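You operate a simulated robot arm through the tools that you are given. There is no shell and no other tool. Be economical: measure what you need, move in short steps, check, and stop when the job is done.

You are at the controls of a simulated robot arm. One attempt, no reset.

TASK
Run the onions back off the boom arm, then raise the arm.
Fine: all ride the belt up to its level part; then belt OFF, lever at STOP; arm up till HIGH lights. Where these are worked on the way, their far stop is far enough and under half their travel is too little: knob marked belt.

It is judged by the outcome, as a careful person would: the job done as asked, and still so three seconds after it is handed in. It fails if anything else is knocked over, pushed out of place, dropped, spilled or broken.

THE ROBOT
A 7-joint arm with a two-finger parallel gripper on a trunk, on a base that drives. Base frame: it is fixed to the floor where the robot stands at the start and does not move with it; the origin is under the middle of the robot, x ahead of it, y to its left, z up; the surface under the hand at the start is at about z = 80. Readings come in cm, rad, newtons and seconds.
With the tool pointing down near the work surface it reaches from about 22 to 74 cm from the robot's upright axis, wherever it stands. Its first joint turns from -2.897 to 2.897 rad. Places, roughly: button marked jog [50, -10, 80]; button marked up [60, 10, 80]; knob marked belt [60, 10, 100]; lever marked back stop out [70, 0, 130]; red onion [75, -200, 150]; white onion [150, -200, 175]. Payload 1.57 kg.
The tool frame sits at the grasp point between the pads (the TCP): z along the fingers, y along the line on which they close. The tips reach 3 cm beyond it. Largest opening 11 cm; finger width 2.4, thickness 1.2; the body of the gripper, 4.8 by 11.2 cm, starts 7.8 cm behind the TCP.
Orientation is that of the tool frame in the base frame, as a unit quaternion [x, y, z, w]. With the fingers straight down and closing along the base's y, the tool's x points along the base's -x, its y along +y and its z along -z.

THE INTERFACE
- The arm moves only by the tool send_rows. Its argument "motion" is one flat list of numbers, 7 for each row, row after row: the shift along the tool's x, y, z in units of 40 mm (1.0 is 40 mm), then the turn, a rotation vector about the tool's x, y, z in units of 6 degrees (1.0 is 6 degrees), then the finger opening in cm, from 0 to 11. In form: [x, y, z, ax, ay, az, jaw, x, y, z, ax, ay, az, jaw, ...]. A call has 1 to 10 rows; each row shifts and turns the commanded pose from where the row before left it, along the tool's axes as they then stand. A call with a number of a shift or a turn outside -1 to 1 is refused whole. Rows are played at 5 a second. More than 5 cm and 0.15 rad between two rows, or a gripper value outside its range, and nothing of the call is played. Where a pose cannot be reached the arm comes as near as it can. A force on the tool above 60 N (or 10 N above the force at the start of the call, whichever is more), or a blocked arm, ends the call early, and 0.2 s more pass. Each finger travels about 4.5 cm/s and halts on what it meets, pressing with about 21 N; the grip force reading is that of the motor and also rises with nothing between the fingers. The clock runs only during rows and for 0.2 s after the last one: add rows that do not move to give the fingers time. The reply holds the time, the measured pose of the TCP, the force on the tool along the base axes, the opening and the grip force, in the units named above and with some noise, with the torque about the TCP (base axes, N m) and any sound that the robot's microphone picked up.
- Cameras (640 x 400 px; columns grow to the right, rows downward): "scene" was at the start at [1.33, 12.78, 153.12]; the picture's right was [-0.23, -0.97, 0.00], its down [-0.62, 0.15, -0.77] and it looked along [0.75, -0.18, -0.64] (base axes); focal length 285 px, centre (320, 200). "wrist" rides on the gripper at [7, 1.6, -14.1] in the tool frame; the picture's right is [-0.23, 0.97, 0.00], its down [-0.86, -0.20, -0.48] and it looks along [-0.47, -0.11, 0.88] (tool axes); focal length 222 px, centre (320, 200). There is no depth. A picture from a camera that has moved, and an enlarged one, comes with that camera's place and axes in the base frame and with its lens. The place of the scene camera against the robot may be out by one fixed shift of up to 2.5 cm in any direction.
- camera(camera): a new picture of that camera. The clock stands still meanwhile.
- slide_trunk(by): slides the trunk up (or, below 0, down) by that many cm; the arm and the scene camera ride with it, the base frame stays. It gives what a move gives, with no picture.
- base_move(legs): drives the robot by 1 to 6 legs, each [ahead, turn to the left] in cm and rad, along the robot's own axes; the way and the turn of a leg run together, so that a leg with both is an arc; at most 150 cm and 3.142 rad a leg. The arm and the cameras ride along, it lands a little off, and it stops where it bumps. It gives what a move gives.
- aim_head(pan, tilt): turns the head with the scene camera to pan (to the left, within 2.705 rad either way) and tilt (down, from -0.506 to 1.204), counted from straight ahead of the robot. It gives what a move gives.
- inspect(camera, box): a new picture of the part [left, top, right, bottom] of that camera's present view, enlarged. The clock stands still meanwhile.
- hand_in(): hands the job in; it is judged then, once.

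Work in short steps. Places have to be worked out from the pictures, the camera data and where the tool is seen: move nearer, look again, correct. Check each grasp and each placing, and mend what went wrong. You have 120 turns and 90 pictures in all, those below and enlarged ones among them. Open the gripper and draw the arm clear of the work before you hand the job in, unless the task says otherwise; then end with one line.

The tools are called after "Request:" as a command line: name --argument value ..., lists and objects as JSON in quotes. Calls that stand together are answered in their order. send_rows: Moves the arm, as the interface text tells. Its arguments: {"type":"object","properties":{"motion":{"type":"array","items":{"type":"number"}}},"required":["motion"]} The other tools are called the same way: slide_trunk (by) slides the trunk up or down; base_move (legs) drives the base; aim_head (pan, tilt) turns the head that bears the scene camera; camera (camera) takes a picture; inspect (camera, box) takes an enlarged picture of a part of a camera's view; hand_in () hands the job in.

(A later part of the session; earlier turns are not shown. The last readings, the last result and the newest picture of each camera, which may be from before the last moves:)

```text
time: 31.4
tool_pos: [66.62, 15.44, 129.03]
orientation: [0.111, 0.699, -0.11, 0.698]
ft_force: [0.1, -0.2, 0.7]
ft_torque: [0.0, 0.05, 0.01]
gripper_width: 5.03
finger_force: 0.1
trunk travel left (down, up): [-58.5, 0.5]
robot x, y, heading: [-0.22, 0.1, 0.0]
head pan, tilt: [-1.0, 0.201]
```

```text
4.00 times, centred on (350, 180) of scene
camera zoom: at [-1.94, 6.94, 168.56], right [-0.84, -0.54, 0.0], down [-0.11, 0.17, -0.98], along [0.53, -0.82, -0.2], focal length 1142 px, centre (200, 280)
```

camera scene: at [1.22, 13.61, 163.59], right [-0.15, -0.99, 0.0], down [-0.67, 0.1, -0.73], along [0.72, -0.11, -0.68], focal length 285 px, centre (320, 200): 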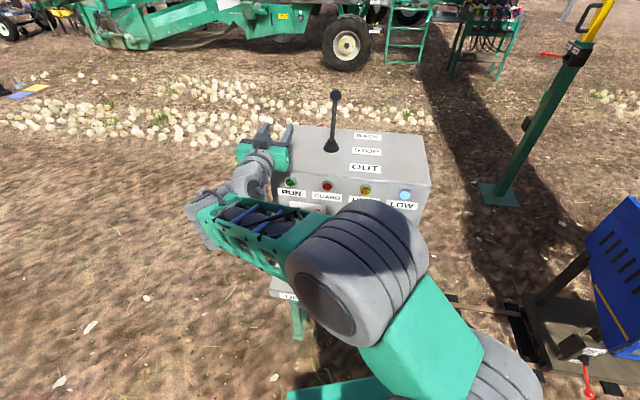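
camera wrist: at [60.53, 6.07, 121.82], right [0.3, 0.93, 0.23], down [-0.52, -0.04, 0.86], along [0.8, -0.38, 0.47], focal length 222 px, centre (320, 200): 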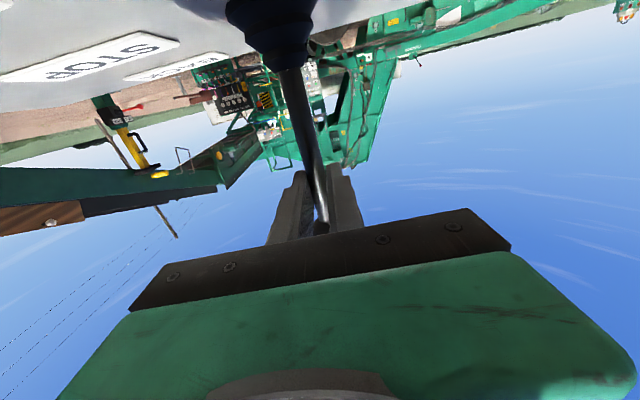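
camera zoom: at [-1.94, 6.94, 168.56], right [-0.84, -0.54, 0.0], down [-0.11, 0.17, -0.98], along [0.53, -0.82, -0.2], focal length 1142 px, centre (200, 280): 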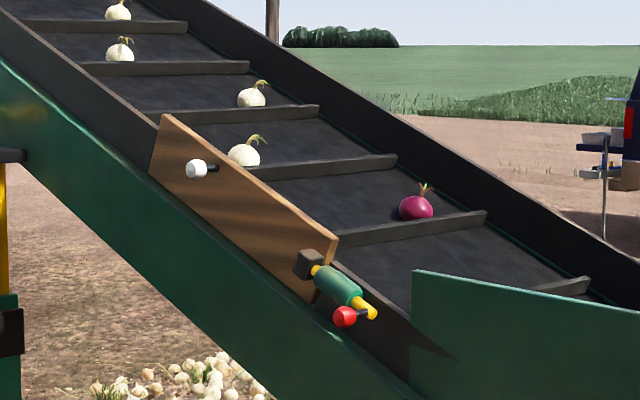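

Belt isn't moving: JOG likely needs pressing. I back away 16 cm and turn the gripper back to pointing down.

Request:
send_rows --motion '[0, 0, -1, 0, 0, 0, 3, 0, 0, -1, 0, 0, 0, 0, 0, 0, -1, 0, 0, 0, 0, 0, 0, -1, 0, 0, 0, 0, 0, 0, 0, -1, 0, 0, 0, 0, 0, 0, -1, 0, 0, 0, 0, 0, 0, -1, 0, 0, 0]'

Request:
slide_trunk --by -11

Request:
send_rows --motion '[0, -0.5, 0, 0, 1, 0, 0, 0, -0.5, 0, 0, 1, 0, 0, 0, -0.5, 0, 0, 1, 0, 0, 0, -0.5, 0, 0, 1, 0, 0, 0, -0.5, 0, 0, 1, 0, 0, 0, -0.5, 0, 0, 1, 0, 0, 0, -0.5, 0, 0, 1, 0, 0, 0, -0.5, 0, 0, 1, 0, 0, 0, -0.5, 0, 0, 1, 0, 0, 0, -0.5, 0, 0, 1, 0, 0]'

Request:
send_rows --motion '[0, -0.5, 0, 0, 1, 0, 0, 0, -0.5, 0, 0, 1, 0, 0, 0, -0.5, 0, 0, 1, 0, 0, 0, -0.5, 0, 0, 1, 0, 0, 0, 0, 0, 0, 1, 0, 0]'

Request:
camera --camera "wrist"

```text
time: 33.0
tool_pos: [51.4, 20.29, 128.83]
orientation: [0.0, 0.707, 0.001, 0.707]
ft_force: [0.4, 0.1, 0.2]
ft_torque: [0.03, 0.03, -0.01]
gripper_width: 0.01
finger_force: 20.9
trunk travel left (down, up): [-58.5, 0.5]
robot x, y, heading: [-0.28, 0.28, -0.002]
head pan, tilt: [-1.0, 0.201]
```

```text
time: 34.4
tool_pos: [51.53, 20.27, 117.86]
orientation: [0.001, 0.707, -0.001, 0.707]
ft_force: [-0.5, 0.5, 0.5]
ft_torque: [0.0, 0.0, 0.01]
gripper_width: 0.01
finger_force: 20.8
trunk travel left (down, up): [-47.5, 11.5]
robot x, y, heading: [0.13, 0.33, -0.003]
head pan, tilt: [-1.0, 0.201]
```

```text
time: 36.6
tool_pos: [51.49, 0.28, 117.76]
orientation: [-0.002, 0.966, 0.001, 0.257]
ft_force: [-0.1, 0.5, -1.0]
ft_torque: [0.0, -0.02, -0.01]
gripper_width: 0.0
finger_force: 21.3
trunk travel left (down, up): [-47.5, 11.5]
robot x, y, heading: [0.27, 0.08, -0.001]
head pan, tilt: [-1.0, 0.201]
```

```text
time: 37.8
tool_pos: [51.58, -8.05, 117.92]
orientation: [0.0, 1.0, -0.004, 0.014]
ft_force: [0.0, 0.4, 0.9]
ft_torque: [-0.03, -0.07, 0.0]
gripper_width: 0.0
finger_force: 21.2
trunk travel left (down, up): [-47.5, 11.5]
robot x, y, heading: [-0.31, 0.3, -0.002]
head pan, tilt: [-1.0, 0.201]
```

```text
50 pictures are left
camera wrist: at [44.27, -6.24, 131.73], right [0.23, 0.97, 0.0], down [0.84, -0.2, 0.5], along [0.49, -0.12, -0.86], focal length 222 px, centre (320, 200)
```

wrist: 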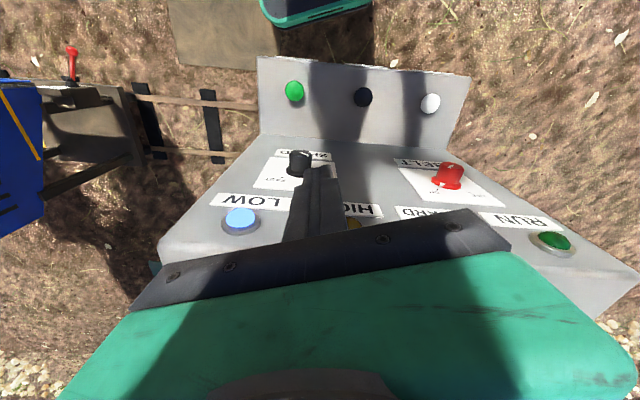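

JOG located at (46.5,-12.2,~82). I go above it and down to tips ≈ 4 cm above, then watch the boom view while pressing.

Request:
send_rows --motion '[0.65, -0.52, 0, 0, 0, 0, 0, 0.65, -0.52, 0, 0, 0, 0, 0, 0, 0, 1, 0, 0, 0, 0, 0, 0, 1, 0, 0, 0, 0, 0, 0, 1, 0, 0, 0, 0, 0, 0, 1, 0, 0, 0, 0, 0, 0, 1, 0, 0, 0, 0, 0, 0, 1, 0, 0, 0, 0, 0, 0, 1, 0, 0, 0, 0]'

Request:
camera --camera "wrist"

```text
time: 39.8
tool_pos: [46.53, -11.96, 89.88]
orientation: [0.0, 1.0, 0.0, 0.0]
ft_force: [-0.7, 0.3, 0.0]
ft_torque: [0.03, 0.02, -0.01]
gripper_width: 0.0
finger_force: 20.7
trunk travel left (down, up): [-47.5, 11.5]
robot x, y, heading: [0.15, 0.38, -0.001]
head pan, tilt: [-1.0, 0.201]
```

```text
49 pictures are left
camera wrist: at [39.59, -10.37, 103.79], right [0.23, 0.97, 0.0], down [0.85, -0.2, 0.48], along [0.47, -0.11, -0.88], focal length 222 px, centre (320, 200)
```

wrist: 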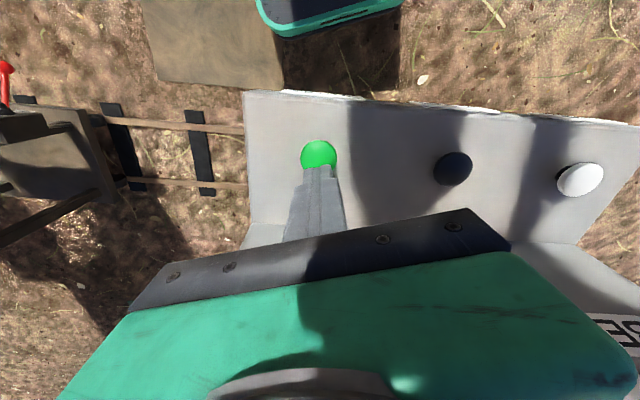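

Aligned over JOG. I press down until contact.

Request:
send_rows --motion '[0, 0, 0.5, 0, 0, 0, 0, 0, 0, 0.25, 0, 0, 0, 0, 0, 0, 0.25, 0, 0, 0, 0]'

Request:
inspect --camera "wrist" --box '[240, 90, 400, 190]'

```text
time: 40.6
tool_pos: [46.3, -11.89, 85.92]
orientation: [0.0, 1.0, 0.0, -0.001]
ft_force: [0.5, -0.4, 0.4]
ft_torque: [0.03, 0.01, 0.0]
gripper_width: 0.02
finger_force: 21.1
trunk travel left (down, up): [-47.5, 11.5]
robot x, y, heading: [0.05, 0.1, -0.005]
head pan, tilt: [-1.0, 0.201]
```

```text
4.00 times, centred on (320, 140) of wrist
camera zoom: at [39.36, -10.39, 99.84], right [0.23, 0.97, 0.0], down [0.86, -0.2, 0.48], along [0.47, -0.11, -0.88], focal length 888 px, centre (320, 440)
```

zoom: 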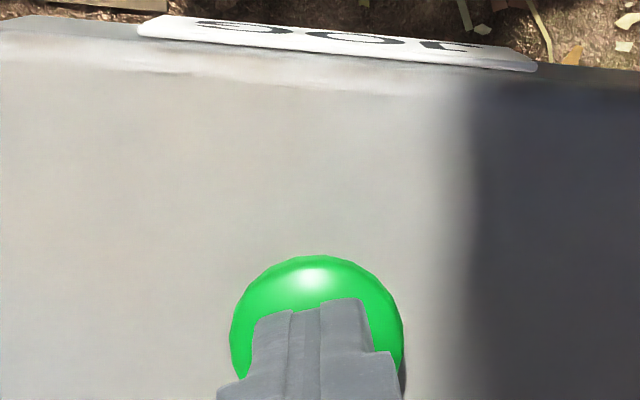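

Request:
send_rows --motion '[0.03, 0, 0.12, 0, 0, 0, 0, 0, 0, 0.12, 0, 0, 0, 0, 0, 0, 0.12, 0, 0, 0, 0, 0, 0, 0.12, 0, 0, 0, 0]'

Request:
inspect --camera "scene" --box '[290, 110, 410, 210]'

```text
time: 41.6
tool_pos: [46.25, -11.96, 85.02]
orientation: [-0.001, 1.0, -0.002, 0.006]
ft_force: [-17.4, 5.4, 33.4]
ft_torque: [0.18, 0.86, -0.04]
gripper_width: 0.0
finger_force: 20.9
trunk travel left (down, up): [-47.5, 11.5]
robot x, y, heading: [0.14, -0.05, 0.0]
head pan, tilt: [-1.0, 0.201]
heard: click
stopped in row 4: the force on the tool passed its limit at 68 N (the readings are from after the stop); the commanded pose is now the measured one
```

```text
4.00 times, centred on (350, 160) of scene
camera zoom: at [-2.49, 7.08, 157.58], right [-0.84, -0.54, 0.0], down [-0.1, 0.17, -0.98], along [0.53, -0.82, -0.2], focal length 1142 px, centre (200, 360)
```

zoom: 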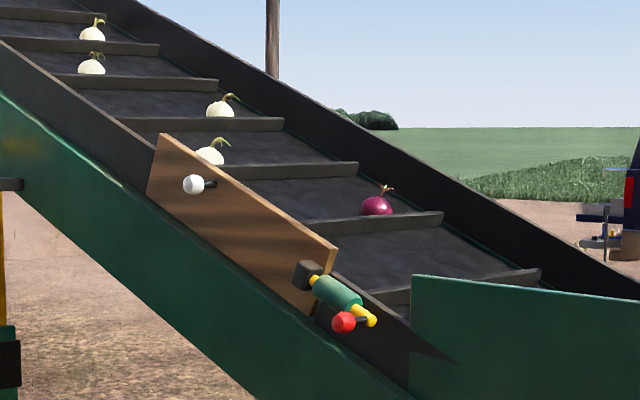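

Click, and the onions moved up. The button's bottomed; I keep it held with no further push and watch.

Request:
send_rows --motion '[0, 0, 0, 0, 0, 0, 0, 0, 0, 0, 0, 0, 0, 0, 0, 0, 0, 0, 0, 0, 0, 0, 0, 0, 0, 0, 0, 0, 0, 0, 0, 0, 0, 0, 0]'

Request:
camera --camera "scene"

```text
time: 42.8
tool_pos: [46.3, -11.91, 85.1]
orientation: [0.001, 1.0, -0.001, 0.008]
ft_force: [-17.4, 5.9, 57.9]
ft_torque: [0.23, 1.13, 0.05]
gripper_width: 0.0
finger_force: 20.7
trunk travel left (down, up): [-47.5, 11.5]
robot x, y, heading: [-0.21, -0.07, 0.0]
head pan, tilt: [-1.0, 0.201]
```

```text
46 pictures are left
camera scene: at [-2.53, 7.1, 157.57], right [-0.84, -0.54, 0.0], down [-0.1, 0.17, -0.98], along [0.53, -0.82, -0.2], focal length 285 px, centre (320, 200)
```

scene: 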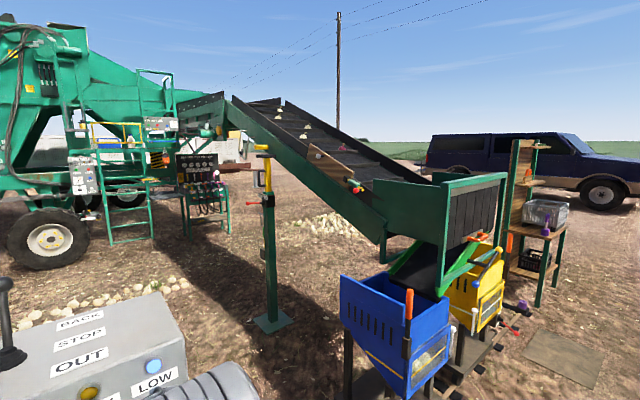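

The belt runs. I ease the press by 1 mm and hold one more second.

Request:
send_rows --motion '[0, 0, -0.03, 0, 0, 0, 0, 0, 0, 0, 0, 0, 0, 0, 0, 0, 0, 0, 0, 0, 0, 0, 0, 0, 0, 0, 0, 0]'

Request:
inspect --camera "scene" --box '[200, 70, 400, 190]'

```text
time: 43.8
tool_pos: [46.21, -11.88, 85.12]
orientation: [0.001, 1.0, -0.002, 0.007]
ft_force: [-11.4, 4.1, 53.7]
ft_torque: [0.16, 0.89, 0.05]
gripper_width: 0.03
finger_force: 21.7
trunk travel left (down, up): [-47.5, 11.5]
robot x, y, heading: [-0.22, -0.29, 0.001]
head pan, tilt: [-1.0, 0.201]
```

```text
3.20 times, centred on (300, 130) of scene
camera zoom: at [-2.44, 7.07, 157.56], right [-0.84, -0.54, 0.0], down [-0.1, 0.17, -0.98], along [0.53, -0.82, -0.2], focal length 913 px, centre (384, 424)
```

zoom: 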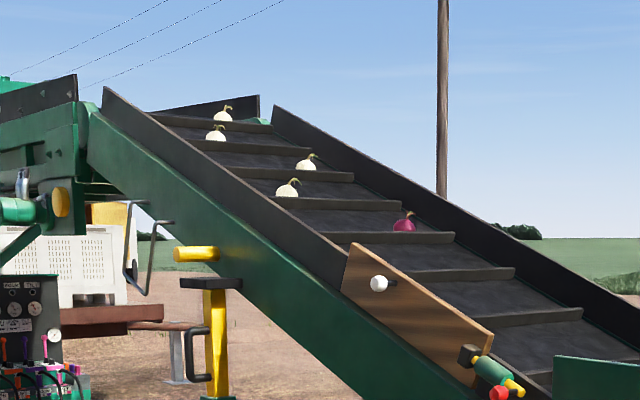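

All five ride up. I keep holding ~1.6 s more.

Request:
send_rows --motion '[0, 0, -0.02, 0, 0, 0, 0, 0, 0, 0, 0, 0, 0, 0, 0, 0, 0, 0, 0, 0, 0, 0, 0, 0, 0, 0, 0, 0, 0, 0, 0, 0, 0, 0, 0, 0, 0, 0, 0, 0, 0, 0, 0, 0, 0, 0, 0, 0, 0]'

Request:
inspect --camera "scene" --box '[180, 70, 360, 190]'

```text
time: 45.4
tool_pos: [46.31, -11.94, 85.09]
orientation: [0.0, 1.0, -0.002, 0.005]
ft_force: [-10.3, 4.1, 45.2]
ft_torque: [0.2, 0.83, -0.11]
gripper_width: 0.0
finger_force: 21.5
trunk travel left (down, up): [-47.5, 11.5]
robot x, y, heading: [-0.11, 0.33, -0.002]
head pan, tilt: [-1.0, 0.201]
```

```text
3.33 times, centred on (270, 130) of scene
camera zoom: at [-2.38, 7.07, 157.56], right [-0.84, -0.54, 0.0], down [-0.1, 0.17, -0.98], along [0.53, -0.82, -0.2], focal length 951 px, centre (487, 433)
```

zoom: 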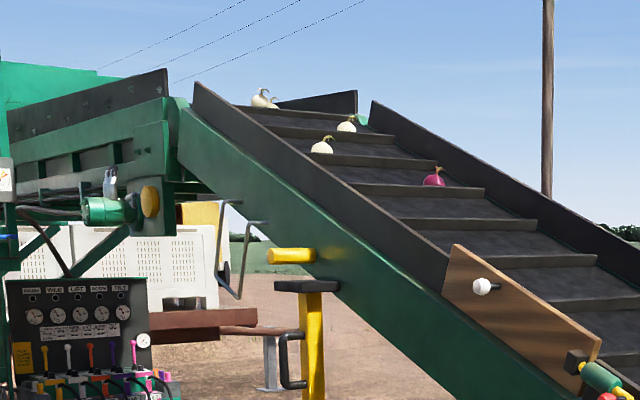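

Two whites have crested. I hold 2 s more.

Request:
send_rows --motion '[0, 0, 0, 0, 0, 0, 0, 0, 0, 0, 0, 0, 0, 0, 0, 0, 0, 0, 0, 0, 0, 0, 0, 0, 0, 0, 0, 0, 0, 0, 0, 0, 0, 0, 0, 0, 0, 0, 0, 0, 0, 0, 0, 0, 0, 0, 0, 0, 0, 0, 0, 0, 0, 0, 0, 0, 0, 0, 0, 0, 0, 0, 0]'

Request:
inspect --camera "scene" --box '[180, 70, 300, 150]'

```text
time: 47.4
tool_pos: [46.33, -11.95, 85.04]
orientation: [0.0, 1.0, -0.001, 0.005]
ft_force: [-11.1, 4.3, 43.4]
ft_torque: [0.17, 0.85, 0.05]
gripper_width: 0.01
finger_force: 21.3
trunk travel left (down, up): [-47.5, 11.5]
robot x, y, heading: [-0.32, -0.34, 0.001]
head pan, tilt: [-1.0, 0.201]
```

```text
5.00 times, centred on (240, 110) of scene
camera zoom: at [-2.38, 7.06, 157.56], right [-0.84, -0.54, 0.0], down [-0.11, 0.17, -0.98], along [0.53, -0.82, -0.2], focal length 1427 px, centre (720, 650)
```

zoom: 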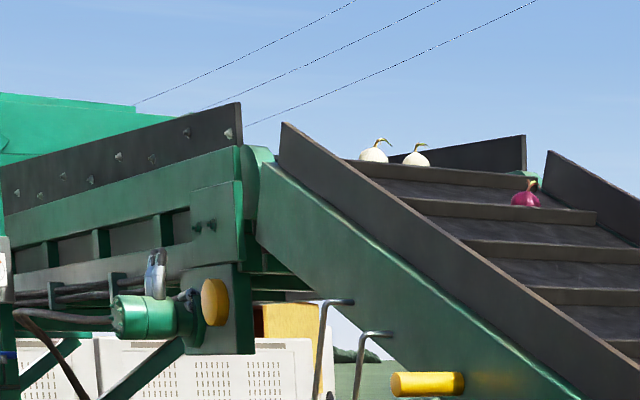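

Red is one cleat below the crest. Hold 1.4 s more.

Request:
send_rows --motion '[0, 0, 0, 0, 0, 0, 0, 0, 0, 0, 0, 0, 0, 0, 0, 0, 0, 0, 0, 0, 0, 0, 0, 0, 0, 0, 0, 0, 0, 0, 0, 0, 0, 0, 0, 0, 0, 0, 0, 0, 0, 0]'

Request:
inspect --camera "scene" --box '[180, 70, 300, 150]'

```text
time: 48.8
tool_pos: [46.33, -11.89, 85.14]
orientation: [0.0, 1.0, -0.002, 0.006]
ft_force: [-12.4, 3.4, 42.2]
ft_torque: [0.13, 0.81, -0.01]
gripper_width: 0.0
finger_force: 21.1
trunk travel left (down, up): [-47.5, 11.5]
robot x, y, heading: [-0.3, -0.19, -0.002]
head pan, tilt: [-1.0, 0.201]
```

```text
5.00 times, centred on (240, 110) of scene
camera zoom: at [-2.37, 7.06, 157.56], right [-0.84, -0.54, 0.0], down [-0.11, 0.17, -0.98], along [0.53, -0.82, -0.2], focal length 1427 px, centre (720, 650)
```

zoom: 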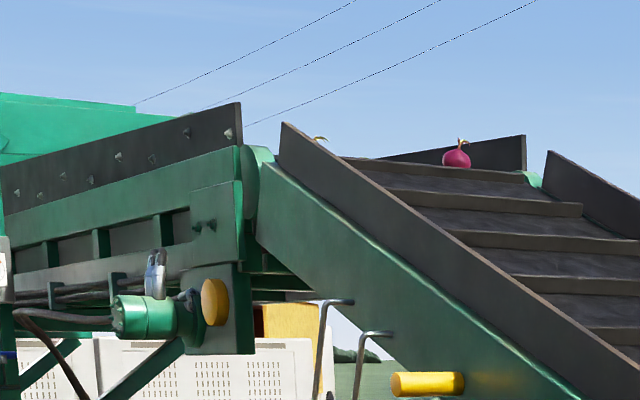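

Red is at the crest. Hold 1.2 s more.

Request:
send_rows --motion '[0, 0, 0, 0, 0, 0, 0, 0, 0, 0, 0, 0, 0, 0, 0, 0, 0, 0, 0, 0, 0, 0, 0, 0, 0, 0, 0, 0, 0, 0, 0, 0, 0, 0, 0]'

Request:
inspect --camera "scene" --box '[180, 70, 300, 150]'

```text
time: 50.0
tool_pos: [46.29, -11.91, 85.11]
orientation: [0.0, 1.0, -0.001, 0.006]
ft_force: [-11.6, 4.1, 41.2]
ft_torque: [0.16, 0.82, -0.05]
gripper_width: 0.0
finger_force: 20.7
trunk travel left (down, up): [-47.5, 11.5]
robot x, y, heading: [0.29, -0.19, -0.004]
head pan, tilt: [-1.0, 0.201]
```

```text
5.00 times, centred on (240, 110) of scene
camera zoom: at [-2.37, 7.06, 157.56], right [-0.84, -0.54, 0.0], down [-0.11, 0.17, -0.98], along [0.53, -0.82, -0.2], focal length 1427 px, centre (720, 650)
```

zoom: 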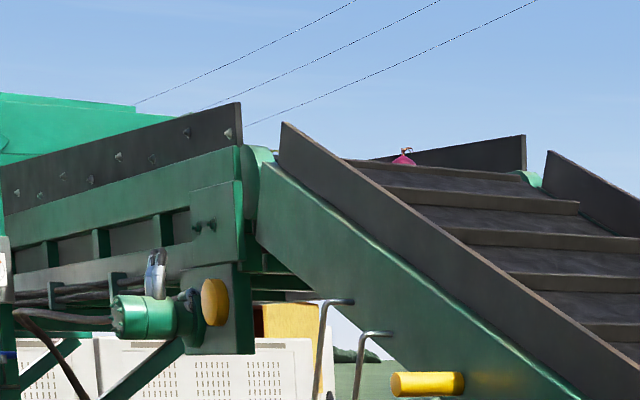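

Red has passed over the crest. I release JOG and check whether the belt stops.

Request:
send_rows --motion '[0, 0, -0.5, 0, 0, 0, 0, 0, 0, -0.75, 0, 0, 0, 0]'

Request:
slide_trunk --by 11.5

Request:
inspect --camera "scene" --box '[180, 70, 300, 150]'

```text
time: 50.6
tool_pos: [46.49, -12.03, 89.85]
orientation: [0.0, 1.0, -0.001, 0.004]
ft_force: [0.0, -0.9, 0.3]
ft_torque: [-0.01, 0.01, 0.01]
gripper_width: 0.03
finger_force: 21.0
trunk travel left (down, up): [-47.5, 11.5]
robot x, y, heading: [-0.26, -0.07, 0.001]
head pan, tilt: [-1.0, 0.201]
```

```text
time: 52.0
tool_pos: [46.38, -12.07, 101.35]
orientation: [0.0, 1.0, -0.001, 0.004]
ft_force: [-0.4, -1.0, 0.7]
ft_torque: [0.04, -0.03, 0.01]
gripper_width: 0.01
finger_force: 21.2
trunk travel left (down, up): [-59.0, 0.0]
robot x, y, heading: [-0.14, 0.03, 0.001]
head pan, tilt: [-1.0, 0.201]
```

```text
5.00 times, centred on (240, 110) of scene
camera zoom: at [-1.96, 6.95, 169.06], right [-0.84, -0.54, 0.0], down [-0.11, 0.17, -0.98], along [0.53, -0.82, -0.2], focal length 1427 px, centre (720, 650)
```

zoom: 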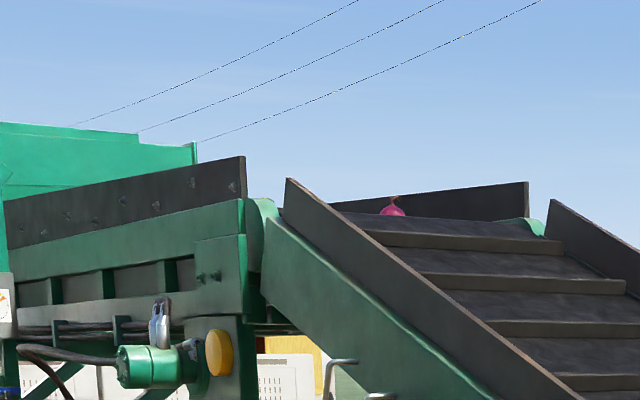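

Belt stopped with red about 20 cm past the hinge, on the level part. Next: lever back to STOP. I rise, move toward the middle and turn the gripper horizontal.

Request:
send_rows --motion '[0, 0, -1, 0, 0, 0, 3, 0, 0, -1, 0, 0, 0, 5, 0, 0, -1, 0, 0, 0, 5, 0, 0, -1, 0, 0, 0, 5, 0, 0, -1, 0, 0, 0, 5, 0, 0, -1, 0, 0, 0, 5, 0, 0.5, -0.5, 0, 0, 0, 5, 0, 0.5, -0.2, 0, 0, 0, 5]'

Request:
send_rows --motion '[0, 0.3, 0, 0, -1, 0, 5, 0, 0.3, 0, 0, -1, 0, 5, 0, 0.3, 0, 0, -1, 0, 5, 0, 0.3, 0, 0, -1, 0, 5, 0, 0.3, 0, 0, -1, 0, 5, 0, 0.3, 0, 0, -1, 0, 5, 0, 0.3, 0, 0, -1, 0, 5, 0, 0.3, 0, 0, -1, 0, 5, 0, 0.3, 0, 0, -1, 0, 5, 0, 0.3, 0, 0, -1, 0, 5]'

Request:
send_rows --motion '[0, 0.3, 0, 0, -1, 0, 5, 0, 0.3, 0, 0, -1, 0, 5, 0, 0.3, 0, 0, -1, 0, 5, 0, 0.3, 0, 0, -1, 0, 5, 0, 0.3, 0, 0, -1, 0, 5, 0, 0, 0, 1, 0, 0, 5, 0, 0, 0, 1, 0, 0, 5, 0, 0, 0, 1, 0, 0, 5]'

Request:
aim_head --pan -0.15 --tilt 0.75

Request:
camera --camera "wrist"

```text
time: 53.8
tool_pos: [46.23, -7.92, 128.13]
orientation: [0.0, 1.0, -0.001, 0.004]
ft_force: [0.0, 0.2, 0.4]
ft_torque: [0.02, -0.03, 0.01]
gripper_width: 5.0
finger_force: 0.1
trunk travel left (down, up): [-59.0, 0.0]
robot x, y, heading: [0.06, 0.5, -0.0]
head pan, tilt: [-1.0, 0.201]
```

```text
time: 56.1
tool_pos: [47.27, -2.74, 124.43]
orientation: [0.065, 0.882, -0.051, 0.464]
ft_force: [-0.1, 0.0, 0.3]
ft_torque: [-0.02, 0.02, -0.03]
gripper_width: 5.0
finger_force: 0.0
trunk travel left (down, up): [-59.0, 0.0]
robot x, y, heading: [0.18, -0.17, -0.006]
head pan, tilt: [-1.0, 0.201]
stopped in row 10: the arm was blocked; the commanded pose is now the measured one
```

```text
time: 56.8
tool_pos: [46.67, -8.95, 122.81]
orientation: [0.141, 0.831, -0.121, 0.525]
ft_force: [0.2, 0.8, 0.3]
ft_torque: [0.0, -0.04, 0.02]
gripper_width: 5.04
finger_force: 0.1
trunk travel left (down, up): [-59.0, 0.0]
robot x, y, heading: [0.5, -0.06, 0.002]
head pan, tilt: [-1.0, 0.201]
stopped in row 3: the arm was blocked; the commanded pose is now the measured one
```

```text
time: 57.9
tool_pos: [46.52, -9.08, 123.04]
orientation: [0.143, 0.83, -0.122, 0.525]
ft_force: [-0.3, -0.1, 0.4]
ft_torque: [0.02, 0.04, 0.05]
gripper_width: 5.0
finger_force: 0.0
trunk travel left (down, up): [-59.0, 0.0]
robot x, y, heading: [0.07, -0.03, -0.002]
head pan, tilt: [-0.15, 0.75]
```

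```text
39 pictures are left
camera wrist: at [32.55, -1.92, 122.45], right [0.45, 0.88, 0.15], down [-0.12, -0.11, 0.99], along [0.89, -0.46, 0.06], focal length 222 px, centre (320, 200)
```

wrist: 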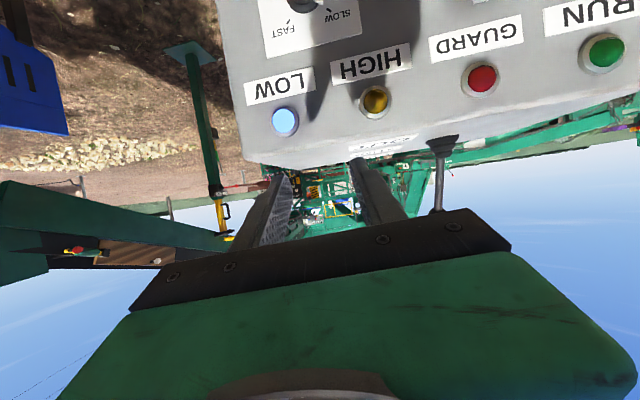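

The arm hit a joint limit there (high and close in). I go lower and to the middle where this turn worked before, then finish turning.

Request:
send_rows --motion '[0.8, 0.52, 0.34, 0, 0, 0, 5, 0.8, 0.52, 0.34, 0, 0, 0, 5, 0.8, 0.52, 0.34, 0, 0, 0, 5, 0.8, 0.52, 0.34, 0, 0, 0, 5, 0.8, 0.52, 0.34, 0, 0, 0, 5]'

Request:
send_rows --motion '[0, 0, 0, 0, -1, 0, 5, 0, 0, 0, 0, -1, 0, 5, 0, 0, 0, 0, -1, 0, 5, 0, 0, 0, 0, -1, 0, 5]'

```text
time: 59.1
tool_pos: [49.58, 0.22, 105.6]
orientation: [0.144, 0.828, -0.12, 0.529]
ft_force: [-0.1, 0.1, -0.4]
ft_torque: [0.02, -0.04, 0.0]
gripper_width: 4.99
finger_force: 0.1
trunk travel left (down, up): [-59.0, 0.0]
robot x, y, heading: [-0.19, 0.16, -0.004]
head pan, tilt: [-0.15, 0.75]
```

```text
time: 60.1
tool_pos: [49.65, 0.01, 105.84]
orientation: [0.115, 0.698, -0.146, 0.691]
ft_force: [-0.3, -0.1, 0.6]
ft_torque: [0.0, -0.03, 0.08]
gripper_width: 5.0
finger_force: 0.1
trunk travel left (down, up): [-59.0, 0.0]
robot x, y, heading: [-0.06, 0.24, -0.003]
head pan, tilt: [-0.15, 0.75]
```

Request:
send_rows --motion '[0, 0, 0, -0.55, 0, 0.43, 5, -0.9, 0.3, 0, 0, 0, 0, 5, -0.9, 0.3, 0, 0, 0, 0, 5, -0.9, 0.3, 0, 0, 0, 0, 5, -0.9, 0.3, 0, 0, 0, 0, 5, -0.9, 0.3, 0, 0, 0, 0, 5, -0.9, 0.3, 0, 0, 0, 0, 5, -0.3, 0.1, 0, 0, 0, 0, 5]'

Request:
send_rows --motion '[0, 0, 1, 0, 0, 0, 5, 0, 0, 1, 0, 0, 0, 5, 0, 0, 1, 0, 0, 0, 5, 0, 0, 1, 0, 0, 0, 5]'

Request:
camera --camera "wrist"

```text
time: 61.9
tool_pos: [52.29, 7.16, 128.47]
orientation: [0.111, 0.7, -0.111, 0.696]
ft_force: [0.0, 0.4, -0.5]
ft_torque: [0.0, -0.02, 0.01]
gripper_width: 5.0
finger_force: 0.0
trunk travel left (down, up): [-59.0, 0.0]
robot x, y, heading: [-0.19, 0.25, -0.0]
head pan, tilt: [-0.15, 0.75]
```

```text
time: 62.9
tool_pos: [67.61, 2.27, 128.3]
orientation: [0.111, 0.7, -0.111, 0.696]
ft_force: [0.0, -0.4, -0.2]
ft_torque: [0.02, 0.03, -0.02]
gripper_width: 5.0
finger_force: 0.1
trunk travel left (down, up): [-59.0, 0.0]
robot x, y, heading: [-0.11, 0.1, -0.004]
head pan, tilt: [-0.15, 0.75]
```

```text
38 pictures are left
camera wrist: at [54.57, 8.18, 121.25], right [0.3, 0.93, 0.23], down [-0.51, -0.04, 0.86], along [0.8, -0.38, 0.46], focal length 222 px, centre (320, 200)
```

wrist: 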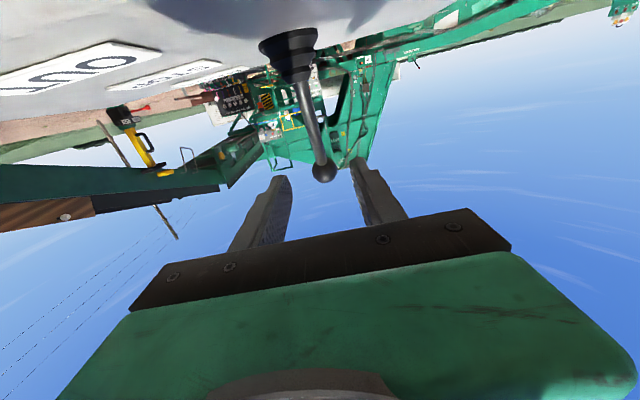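

Lever lines up. Advance 12.3 cm and grip the stick.

Request:
send_rows --motion '[0, -0.04, 0.8, 0, 0, 0, 5, 0, 0, 0.8, 0, 0, 0, 5, 0, 0, 0.8, 0, 0, 0, 5, 0, 0, 0.6, 0, 0, 0, 5, 0, 0, 0, 0, 0, 0, 2, 0, 0, 0, 0, 0, 0, 0, 0, 0, 0, 0, 0, 0, 0, 0, 0, 0, 0, 0, 0, 0]'

Request:
camera --camera "wrist"

```text
time: 64.7
tool_pos: [78.83, -1.48, 128.16]
orientation: [0.111, 0.701, -0.11, 0.696]
ft_force: [1.5, 0.6, -0.4]
ft_torque: [0.26, -0.28, -0.17]
gripper_width: 1.35
finger_force: 28.6
trunk travel left (down, up): [-59.0, 0.0]
robot x, y, heading: [-0.17, -0.32, -0.0]
head pan, tilt: [-0.15, 0.75]
```

```text
37 pictures are left
camera wrist: at [65.85, 4.33, 121.27], right [0.3, 0.93, 0.23], down [-0.51, -0.04, 0.86], along [0.8, -0.38, 0.46], focal length 222 px, centre (320, 200)
```

wrist: 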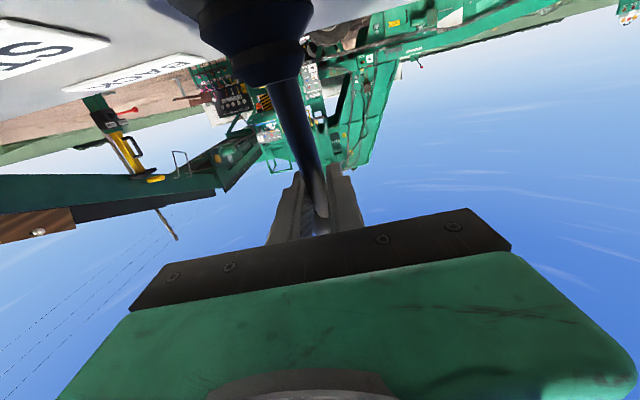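

Gripped. I pull it back 5.6 cm along the arc to the upright STOP place.

Request:
send_rows --motion '[-0.17, 0, -0.5, 0, 0, 0, 0, -0.1, 0, -0.5, 0, 0, 0, 0, -0.03, 0, -0.4, 0, 0, 0, 0, 0, 0, 0, 0, 0, 0, 0]'

Request:
inspect --camera "scene" --box '[260, 80, 440, 200]'

```text
time: 65.7
tool_pos: [73.62, 0.17, 129.35]
orientation: [0.112, 0.701, -0.111, 0.695]
ft_force: [5.2, -6.0, -4.7]
ft_torque: [0.39, -0.71, 0.0]
gripper_width: 1.3
finger_force: 30.5
trunk travel left (down, up): [-59.0, 0.0]
robot x, y, heading: [0.24, 0.3, -0.004]
head pan, tilt: [-0.15, 0.75]
```

```text
3.33 times, centred on (350, 140) of scene
camera zoom: at [1.36, 13.44, 164.1], right [-0.15, -0.99, 0.0], down [-0.68, 0.1, -0.73], along [0.72, -0.11, -0.68], focal length 951 px, centre (220, 400)
```

zoom: 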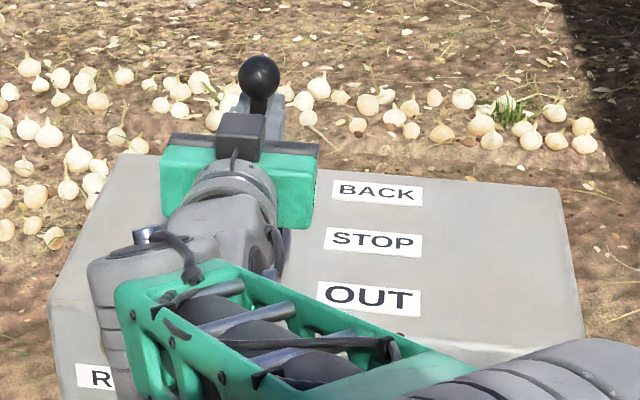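

Lever is back in its original upright place. Release and withdraw 18 cm, then lower the trunk.

Request:
send_rows --motion '[0, 0, 0, 0, 0, 0, 3, 0, 0, 0, 0, 0, 0, 5, 0, 0, -0.3, 0, 0, 0, 5, 0, 0, -1, 0, 0, 0, 5, 0, 0, -1, 0, 0, 0, 5, 0, 0, -1, 0, 0, 0, 5, 0, 0, -1, 0, 0, 0, 6, 0, 0.6, -1, 0, 0, 0, 7, 0, 0.6, -0.5, 0, 0, 0, 7]'

Request:
slide_trunk --by -11.5

Request:
camera --camera "scene"

```text
time: 67.7
tool_pos: [52.65, 12.19, 129.48]
orientation: [0.11, 0.701, -0.111, 0.696]
ft_force: [0.4, 0.0, -0.3]
ft_torque: [-0.01, -0.01, -0.01]
gripper_width: 7.0
finger_force: 0.1
trunk travel left (down, up): [-59.0, 0.0]
robot x, y, heading: [0.23, 0.36, -0.0]
head pan, tilt: [-0.15, 0.75]
```

```text
time: 69.2
tool_pos: [52.66, 12.12, 117.98]
orientation: [0.111, 0.7, -0.111, 0.696]
ft_force: [0.0, 0.3, 0.2]
ft_torque: [0.01, -0.05, 0.01]
gripper_width: 7.02
finger_force: 0.2
trunk travel left (down, up): [-47.5, 11.5]
robot x, y, heading: [0.15, -0.02, -0.002]
head pan, tilt: [-0.15, 0.75]
```

```text
35 pictures are left
camera scene: at [1.19, 13.55, 152.6], right [-0.15, -0.99, 0.0], down [-0.67, 0.1, -0.73], along [0.72, -0.11, -0.68], focal length 285 px, centre (320, 200)
```

scene: 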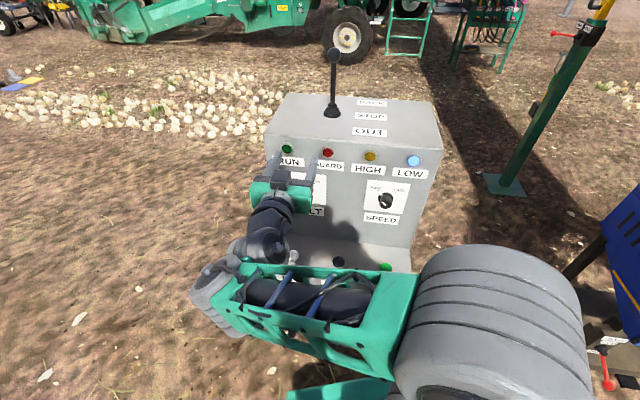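

Lever is as at the start. Now the knob: go down to the earlier standoff, rolling the hand +90° so I can turn back.

Request:
send_rows --motion '[0.85, 0, -0.5, 0, 0, 0, 7, 0.85, 0, 0, 0, 0, 0, 7, 0.85, 0, 0, 0, 0, 0, 7, 0.85, 0, 0, 0, 0, 0, 7, 0.77, 0, 0, 0, 0, 0, 7]'

Request:
send_rows --motion '[0, 0, 0, 0, 0, 1, 7, 0, 0, 0, 0, 0, 1, 7, 0, 0, 0, 0, 0, 1, 7, 0, 0, 0, 0, 0, 1, 7, 0, 0, 0, 0, 0, 1, 7, 0, 0, 0, 0, 0, 1, 7, 0, 0, 0, 0, 0, 1, 7, 0, 0, 0, 0, 0, 1, 7, 0, 0, 0, 0, 0, 1, 7, 0, 0, 0, 0, 0, 1, 7]'

Request:
send_rows --motion '[0, 0, 0, 0, 0, 1, 7, 0, 0, 0, 0, 0, 1, 7, 0, 0, 0, 0, 0, 1, 7, 0, 0, 0, 0, 0, 1, 7, 0, 0, 0, 0, 0, 1, 7]'

Request:
camera --camera "wrist"

```text
time: 70.4
tool_pos: [50.64, 12.66, 101.37]
orientation: [0.111, 0.7, -0.11, 0.697]
ft_force: [-0.1, -1.0, -0.7]
ft_torque: [0.0, -0.05, 0.0]
gripper_width: 7.0
finger_force: 0.1
trunk travel left (down, up): [-47.5, 11.5]
robot x, y, heading: [0.32, 0.05, 0.003]
head pan, tilt: [-0.15, 0.75]
```

```text
time: 72.6
tool_pos: [50.72, 12.81, 101.2]
orientation: [0.447, 0.551, 0.253, 0.658]
ft_force: [-0.8, 0.8, -0.4]
ft_torque: [0.02, -0.02, -0.02]
gripper_width: 7.01
finger_force: 0.1
trunk travel left (down, up): [-47.5, 11.5]
robot x, y, heading: [-0.38, 0.49, 0.004]
head pan, tilt: [-0.15, 0.75]
```

```text
time: 73.8
tool_pos: [50.67, 12.77, 101.34]
orientation: [0.574, 0.417, 0.414, 0.57]
ft_force: [0.0, 0.0, 0.1]
ft_torque: [0.0, 0.03, 0.02]
gripper_width: 6.99
finger_force: 0.1
trunk travel left (down, up): [-47.5, 11.5]
robot x, y, heading: [-0.19, 0.04, 0.001]
head pan, tilt: [-0.15, 0.75]
```

```text
34 pictures are left
camera wrist: at [39.42, 23.72, 102.9], right [-0.07, -0.22, 0.97], down [-0.72, -0.66, -0.2], along [0.69, -0.71, -0.11], focal length 222 px, centre (320, 200)
```

wrist: 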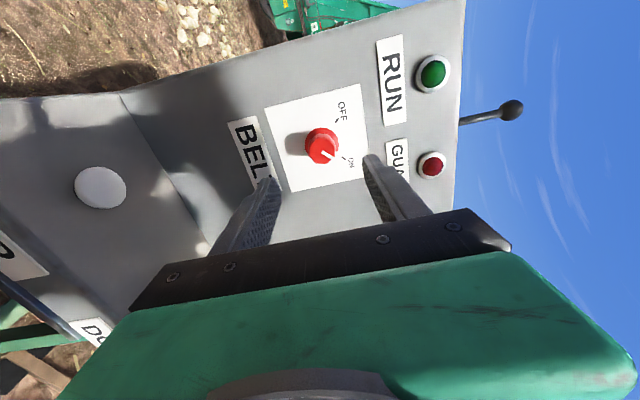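

Lined up. Advance 8 cm and grip the knob.

Request:
send_rows --motion '[0, 0, 0.8, 0, 0, 0, 7, 0, 0, 0.8, 0, 0, 0, 7, 0, 0, 0.4, 0, 0, 0, 7, 0, 0, 0, 0, 0, 0, 4, 0, 0, 0, 0, 0, 0, 2, 0, 0, 0, 0, 0, 0, 2, 0, 0, 0, 0, 0, 0, 2]'

Request:
camera --camera "wrist"

```text
time: 75.4
tool_pos: [58.6, 10.27, 101.5]
orientation: [0.572, 0.417, 0.416, 0.571]
ft_force: [4.4, -0.1, 7.0]
ft_torque: [-0.1, -0.29, -0.13]
gripper_width: 3.05
finger_force: 27.5
trunk travel left (down, up): [-47.5, 11.5]
robot x, y, heading: [0.04, 0.58, 0.005]
head pan, tilt: [-0.15, 0.75]
```

```text
33 pictures are left
camera wrist: at [47.16, 21.26, 103.05], right [-0.07, -0.22, 0.97], down [-0.72, -0.66, -0.2], along [0.69, -0.71, -0.11], focal length 222 px, centre (320, 200)
```

wrist: 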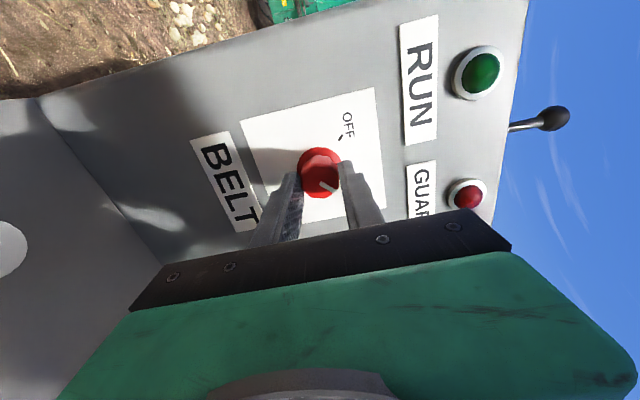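

Gripped at 3.05 cm. I turn counter-clockwise 94° in two calls.

Request:
send_rows --motion '[0, 0, 0, 0, 0, -1, 2, 0, 0, 0, 0, 0, -1, 2, 0, 0, 0, 0, 0, -1, 2, 0, 0, 0, 0, 0, -1, 2, 0, 0, 0, 0, 0, -1, 2, 0, 0, 0, 0, 0, -1, 2, 0, 0, 0, 0, 0, -1, 2, 0, 0, 0, 0, 0, -1, 2, 0, 0, 0, 0, 0, -1, 2, 0, 0, 0, 0, 0, -1, 2]'

Request:
send_rows --motion '[0, 0, 0, 0, 0, -1, 2, 0, 0, 0, 0, 0, -1, 2, 0, 0, 0, 0, 0, -1, 2, 0, 0, 0, 0, 0, -1, 2, 0, 0, 0, 0, 0, -1, 2, 0, 0, 0, 0, 0, -0.7, 2]'

Request:
camera --camera "wrist"

```text
time: 77.6
tool_pos: [58.39, 10.27, 101.46]
orientation: [0.287, 0.646, 0.075, 0.703]
ft_force: [24.3, 0.1, 31.3]
ft_torque: [-0.23, -0.72, 0.02]
gripper_width: 3.04
finger_force: 39.6
trunk travel left (down, up): [-47.5, 11.5]
robot x, y, heading: [-0.29, 0.09, -0.001]
head pan, tilt: [-0.15, 0.75]
```

```text
time: 79.0
tool_pos: [58.37, 10.32, 101.27]
orientation: [0.085, 0.704, -0.137, 0.692]
ft_force: [17.2, 1.5, 21.8]
ft_torque: [0.28, -0.85, 0.32]
gripper_width: 3.11
finger_force: 40.1
trunk travel left (down, up): [-47.5, 11.5]
robot x, y, heading: [0.36, -0.13, 0.001]
head pan, tilt: [-0.15, 0.75]
```

```text
32 pictures are left
camera wrist: at [45.16, 15.72, 94.12], right [0.31, 0.94, 0.15], down [-0.49, 0.02, 0.87], along [0.82, -0.34, 0.47], focal length 222 px, centre (320, 200)
```

wrist: 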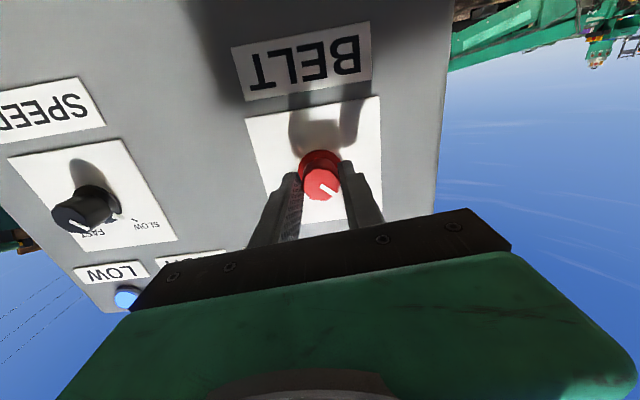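

Pointer looks like OFF again (same as the original wrist view). Release, back off and verify.

Request:
send_rows --motion '[0, 0, 0, 0, 0, 0, 5, 0, 0, 0, 0, 0, 0, 7, 0, 0, -0.6, 0, 0, 0, 7, 0, 0, -1, 0, 0, 0, 7, 0, 0, -1, 0, 0, 0, 7, 0, 0, 0, 0, 0, 0.7, 7]'

Request:
inspect --camera "scene" --box '[250, 30, 450, 230]'

```text
time: 80.4
tool_pos: [48.82, 13.34, 101.41]
orientation: [0.11, 0.702, -0.109, 0.696]
ft_force: [-0.2, 0.7, -0.1]
ft_torque: [0.0, 0.01, 0.0]
gripper_width: 7.0
finger_force: 0.0
out of reach, approached as far as the arm can: row 5
trunk travel left (down, up): [-47.5, 11.5]
robot x, y, heading: [-0.02, 0.09, 0.001]
head pan, tilt: [-0.15, 0.75]
```

```text
2.00 times, centred on (350, 130) of scene
camera zoom: at [1.19, 13.58, 152.59], right [-0.15, -0.99, 0.0], down [-0.67, 0.1, -0.73], along [0.72, -0.11, -0.68], focal length 571 px, centre (260, 340)
```

zoom: 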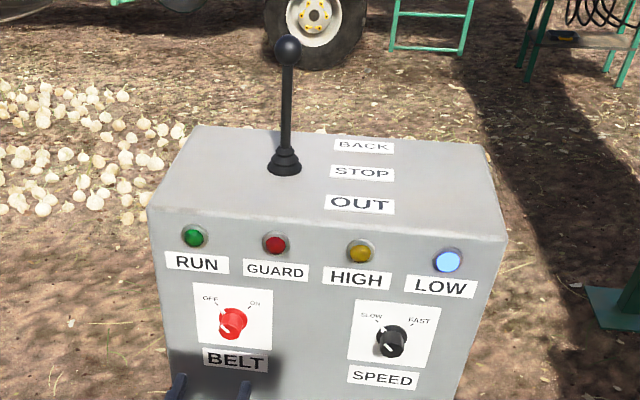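

BELT OFF, lever STOP. Now turn the hand down and go over the UP button.

Request:
send_rows --motion '[0, 0, 0, -1, 0, 0, 3, 0, 0, 0, -1, 0, 0, 0, 0, 0, 0, -1, 0, 0, 0, 0, 0, 0, 0, 1, 0, 0, 0, 0, 0, 0, 1, 0, 0, 0, 0, 0, 0, 1, 0, 0, 0, 0, 0, 0, 1, 0, 0, 0, 0, 0, 0, 1, 0, 0, 0, 0, 0, 0, 1, 0, 0, 0, 0, 0, 0, 1, 0, 0]'

Request:
send_rows --motion '[0, 0, 0, 0, 1, 0, 0, 0, 0, 0, 0, 1, 0, 0, 0, 0, 0, 0, 1, 0, 0, 0, 0, 0, 0, 1, 0, 0, 0, 0, 0, 0, 1, 0, 0, 0, 0, 0, 0, 1, 0, 0, 0, 0, 0, 0, 1, 0, 0, 0, 0, 0, 0, 1, 0, 0]'

Request:
camera --camera "wrist"

```text
time: 82.6
tool_pos: [48.8, 13.29, 101.54]
orientation: [0.0, 0.915, 0.0, 0.403]
ft_force: [-0.3, -0.2, 0.1]
ft_torque: [0.02, -0.02, 0.03]
gripper_width: 0.0
finger_force: 20.8
trunk travel left (down, up): [-47.5, 11.5]
robot x, y, heading: [0.03, 0.14, -0.002]
head pan, tilt: [-0.15, 0.75]
```

```text
time: 84.4
tool_pos: [48.82, 13.38, 101.43]
orientation: [0.0, 1.0, 0.0, -0.004]
ft_force: [0.0, -0.1, 0.0]
ft_torque: [-0.02, 0.01, 0.0]
gripper_width: 0.01
finger_force: 20.8
trunk travel left (down, up): [-47.5, 11.5]
robot x, y, heading: [-0.27, 0.21, -0.0]
head pan, tilt: [-0.15, 0.75]
```

```text
30 pictures are left
camera wrist: at [42.09, 14.86, 115.5], right [0.23, 0.97, 0.0], down [0.86, -0.2, 0.47], along [0.46, -0.11, -0.88], focal length 222 px, centre (320, 200)
```

wrist: 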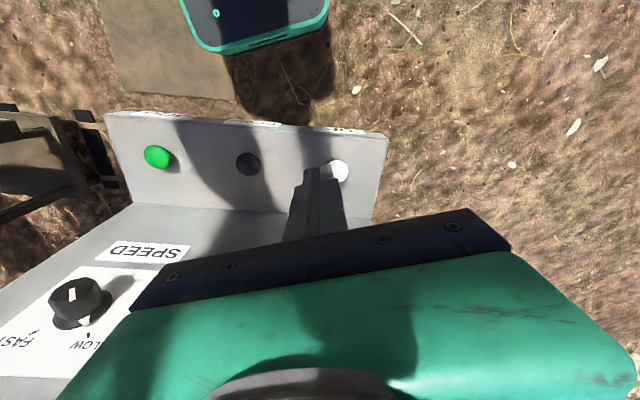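

UP is at about (54.8,14.3). To keep the hand clear of the belt knob, I tilt it back 15° and descend to ~3 cm above the button.

Request:
send_rows --motion '[0, 0, 0, 0, -1, 0, 0, 0, 0, 0, 0, -1, 0, 0, 0, 0, 0, 0, -0.5, 0, 0, -0.092, 0.056, 0.866, 0, 0, 0, 0, -0.092, 0.056, 0.866, 0, 0, 0, 0, -0.092, 0.056, 0.866, 0, 0, 0, 0, -0.092, 0.056, 0.866, 0, 0, 0, 0]'

Request:
camera --camera "wrist"

Request:
inspect --camera "scene" --box '[250, 130, 450, 300]'

```text
time: 86.0
tool_pos: [53.94, 14.31, 88.3]
orientation: [0.0, 0.992, 0.002, 0.127]
ft_force: [-0.2, -0.3, 0.3]
ft_torque: [-0.02, 0.02, -0.03]
gripper_width: 0.0
finger_force: 20.7
trunk travel left (down, up): [-47.5, 11.5]
robot x, y, heading: [-0.29, 0.11, 0.004]
head pan, tilt: [-0.15, 0.75]
```

```text
29 pictures are left
camera wrist: at [43.62, 15.72, 100.11], right [0.22, 0.97, 0.06], down [0.71, -0.2, 0.68], along [0.67, -0.11, -0.73], focal length 222 px, centre (320, 200)
```

wrist: 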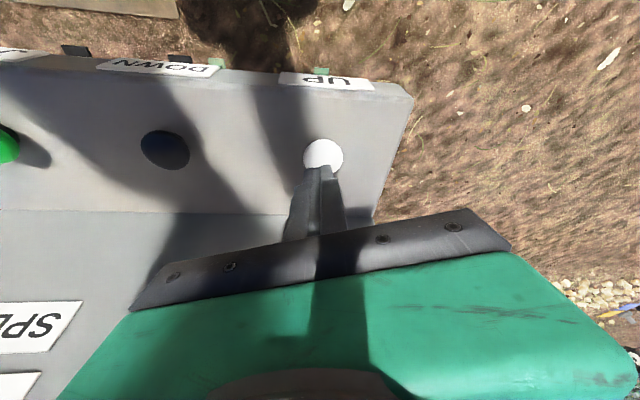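

```text
2.35 times, centred on (350, 215) of scene
camera zoom: at [1.21, 13.56, 152.6], right [-0.15, -0.99, 0.0], down [-0.67, 0.1, -0.73], along [0.72, -0.11, -0.68], focal length 672 px, centre (249, 165)
```

zoom: 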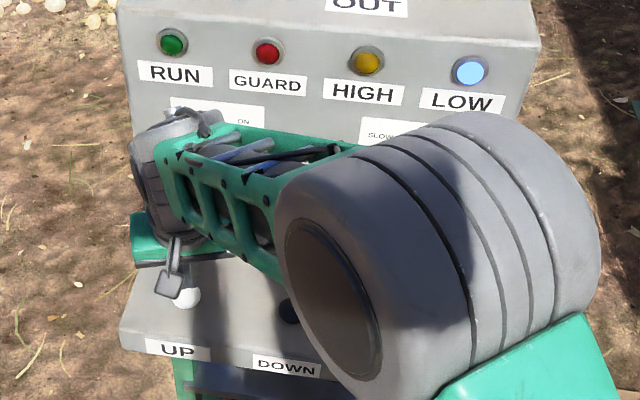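

Aligned; HIGH lamp is visible to the scene camera. Press down in small steps.

Request:
send_rows --motion '[0.2, 0.05, 0.48, 0, 0, 0, 0, 0.025, 0, 0.1, 0, 0, 0, 0, 0.025, 0, 0.1, 0, 0, 0, 0, 0.025, 0, 0.08, 0, 0, 0, 0, 0.02, 0, 0.08, 0, 0, 0, 0]'

Request:
inspect --camera "scene" --box '[250, 130, 450, 300]'

```text
time: 87.2
tool_pos: [53.73, 14.35, 85.09]
orientation: [0.002, 0.991, 0.002, 0.13]
ft_force: [-4.0, -1.6, 19.6]
ft_torque: [-0.13, 0.07, 0.24]
gripper_width: 0.0
finger_force: 20.9
trunk travel left (down, up): [-47.5, 11.5]
robot x, y, heading: [0.22, 0.08, -0.002]
head pan, tilt: [-0.15, 0.75]
heard: click
```

```text
2.35 times, centred on (350, 215) of scene
camera zoom: at [1.03, 13.5, 152.64], right [-0.15, -0.99, 0.0], down [-0.67, 0.1, -0.73], along [0.72, -0.11, -0.68], focal length 672 px, centre (249, 165)
```

zoom: 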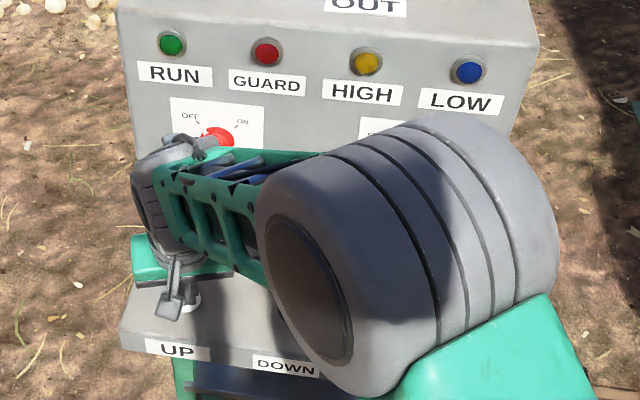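

Clicked; LOW has gone out, so the arm is rising. I hold and watch for HIGH.

Request:
send_rows --motion '[0, 0, 0, 0, 0, 0, 0, 0, 0, 0, 0, 0, 0, 0, 0, 0, 0, 0, 0, 0, 0, 0, 0, 0, 0, 0, 0, 0, 0, 0, 0, 0, 0, 0, 0, 0, 0, 0, 0, 0, 0, 0, 0, 0, 0, 0, 0, 0, 0, 0, 0, 0, 0, 0, 0, 0]'

Request:
inspect --camera "scene" --box '[250, 130, 450, 300]'

```text
time: 89.0
tool_pos: [53.68, 14.47, 85.19]
orientation: [0.001, 0.991, 0.001, 0.131]
ft_force: [4.8, -0.5, 36.8]
ft_torque: [-0.02, -0.16, -0.06]
gripper_width: 0.0
finger_force: 20.6
trunk travel left (down, up): [-47.5, 11.5]
robot x, y, heading: [0.13, -0.2, -0.004]
head pan, tilt: [-0.15, 0.75]
```

```text
2.35 times, centred on (350, 215) of scene
camera zoom: at [0.98, 13.48, 152.62], right [-0.15, -0.99, 0.0], down [-0.67, 0.1, -0.73], along [0.72, -0.11, -0.68], focal length 672 px, centre (249, 165)
```

zoom: 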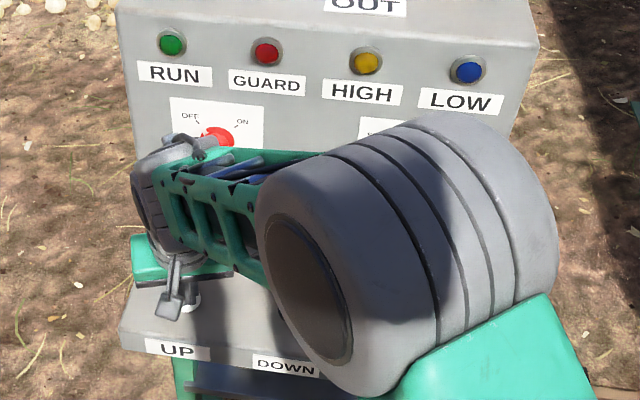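

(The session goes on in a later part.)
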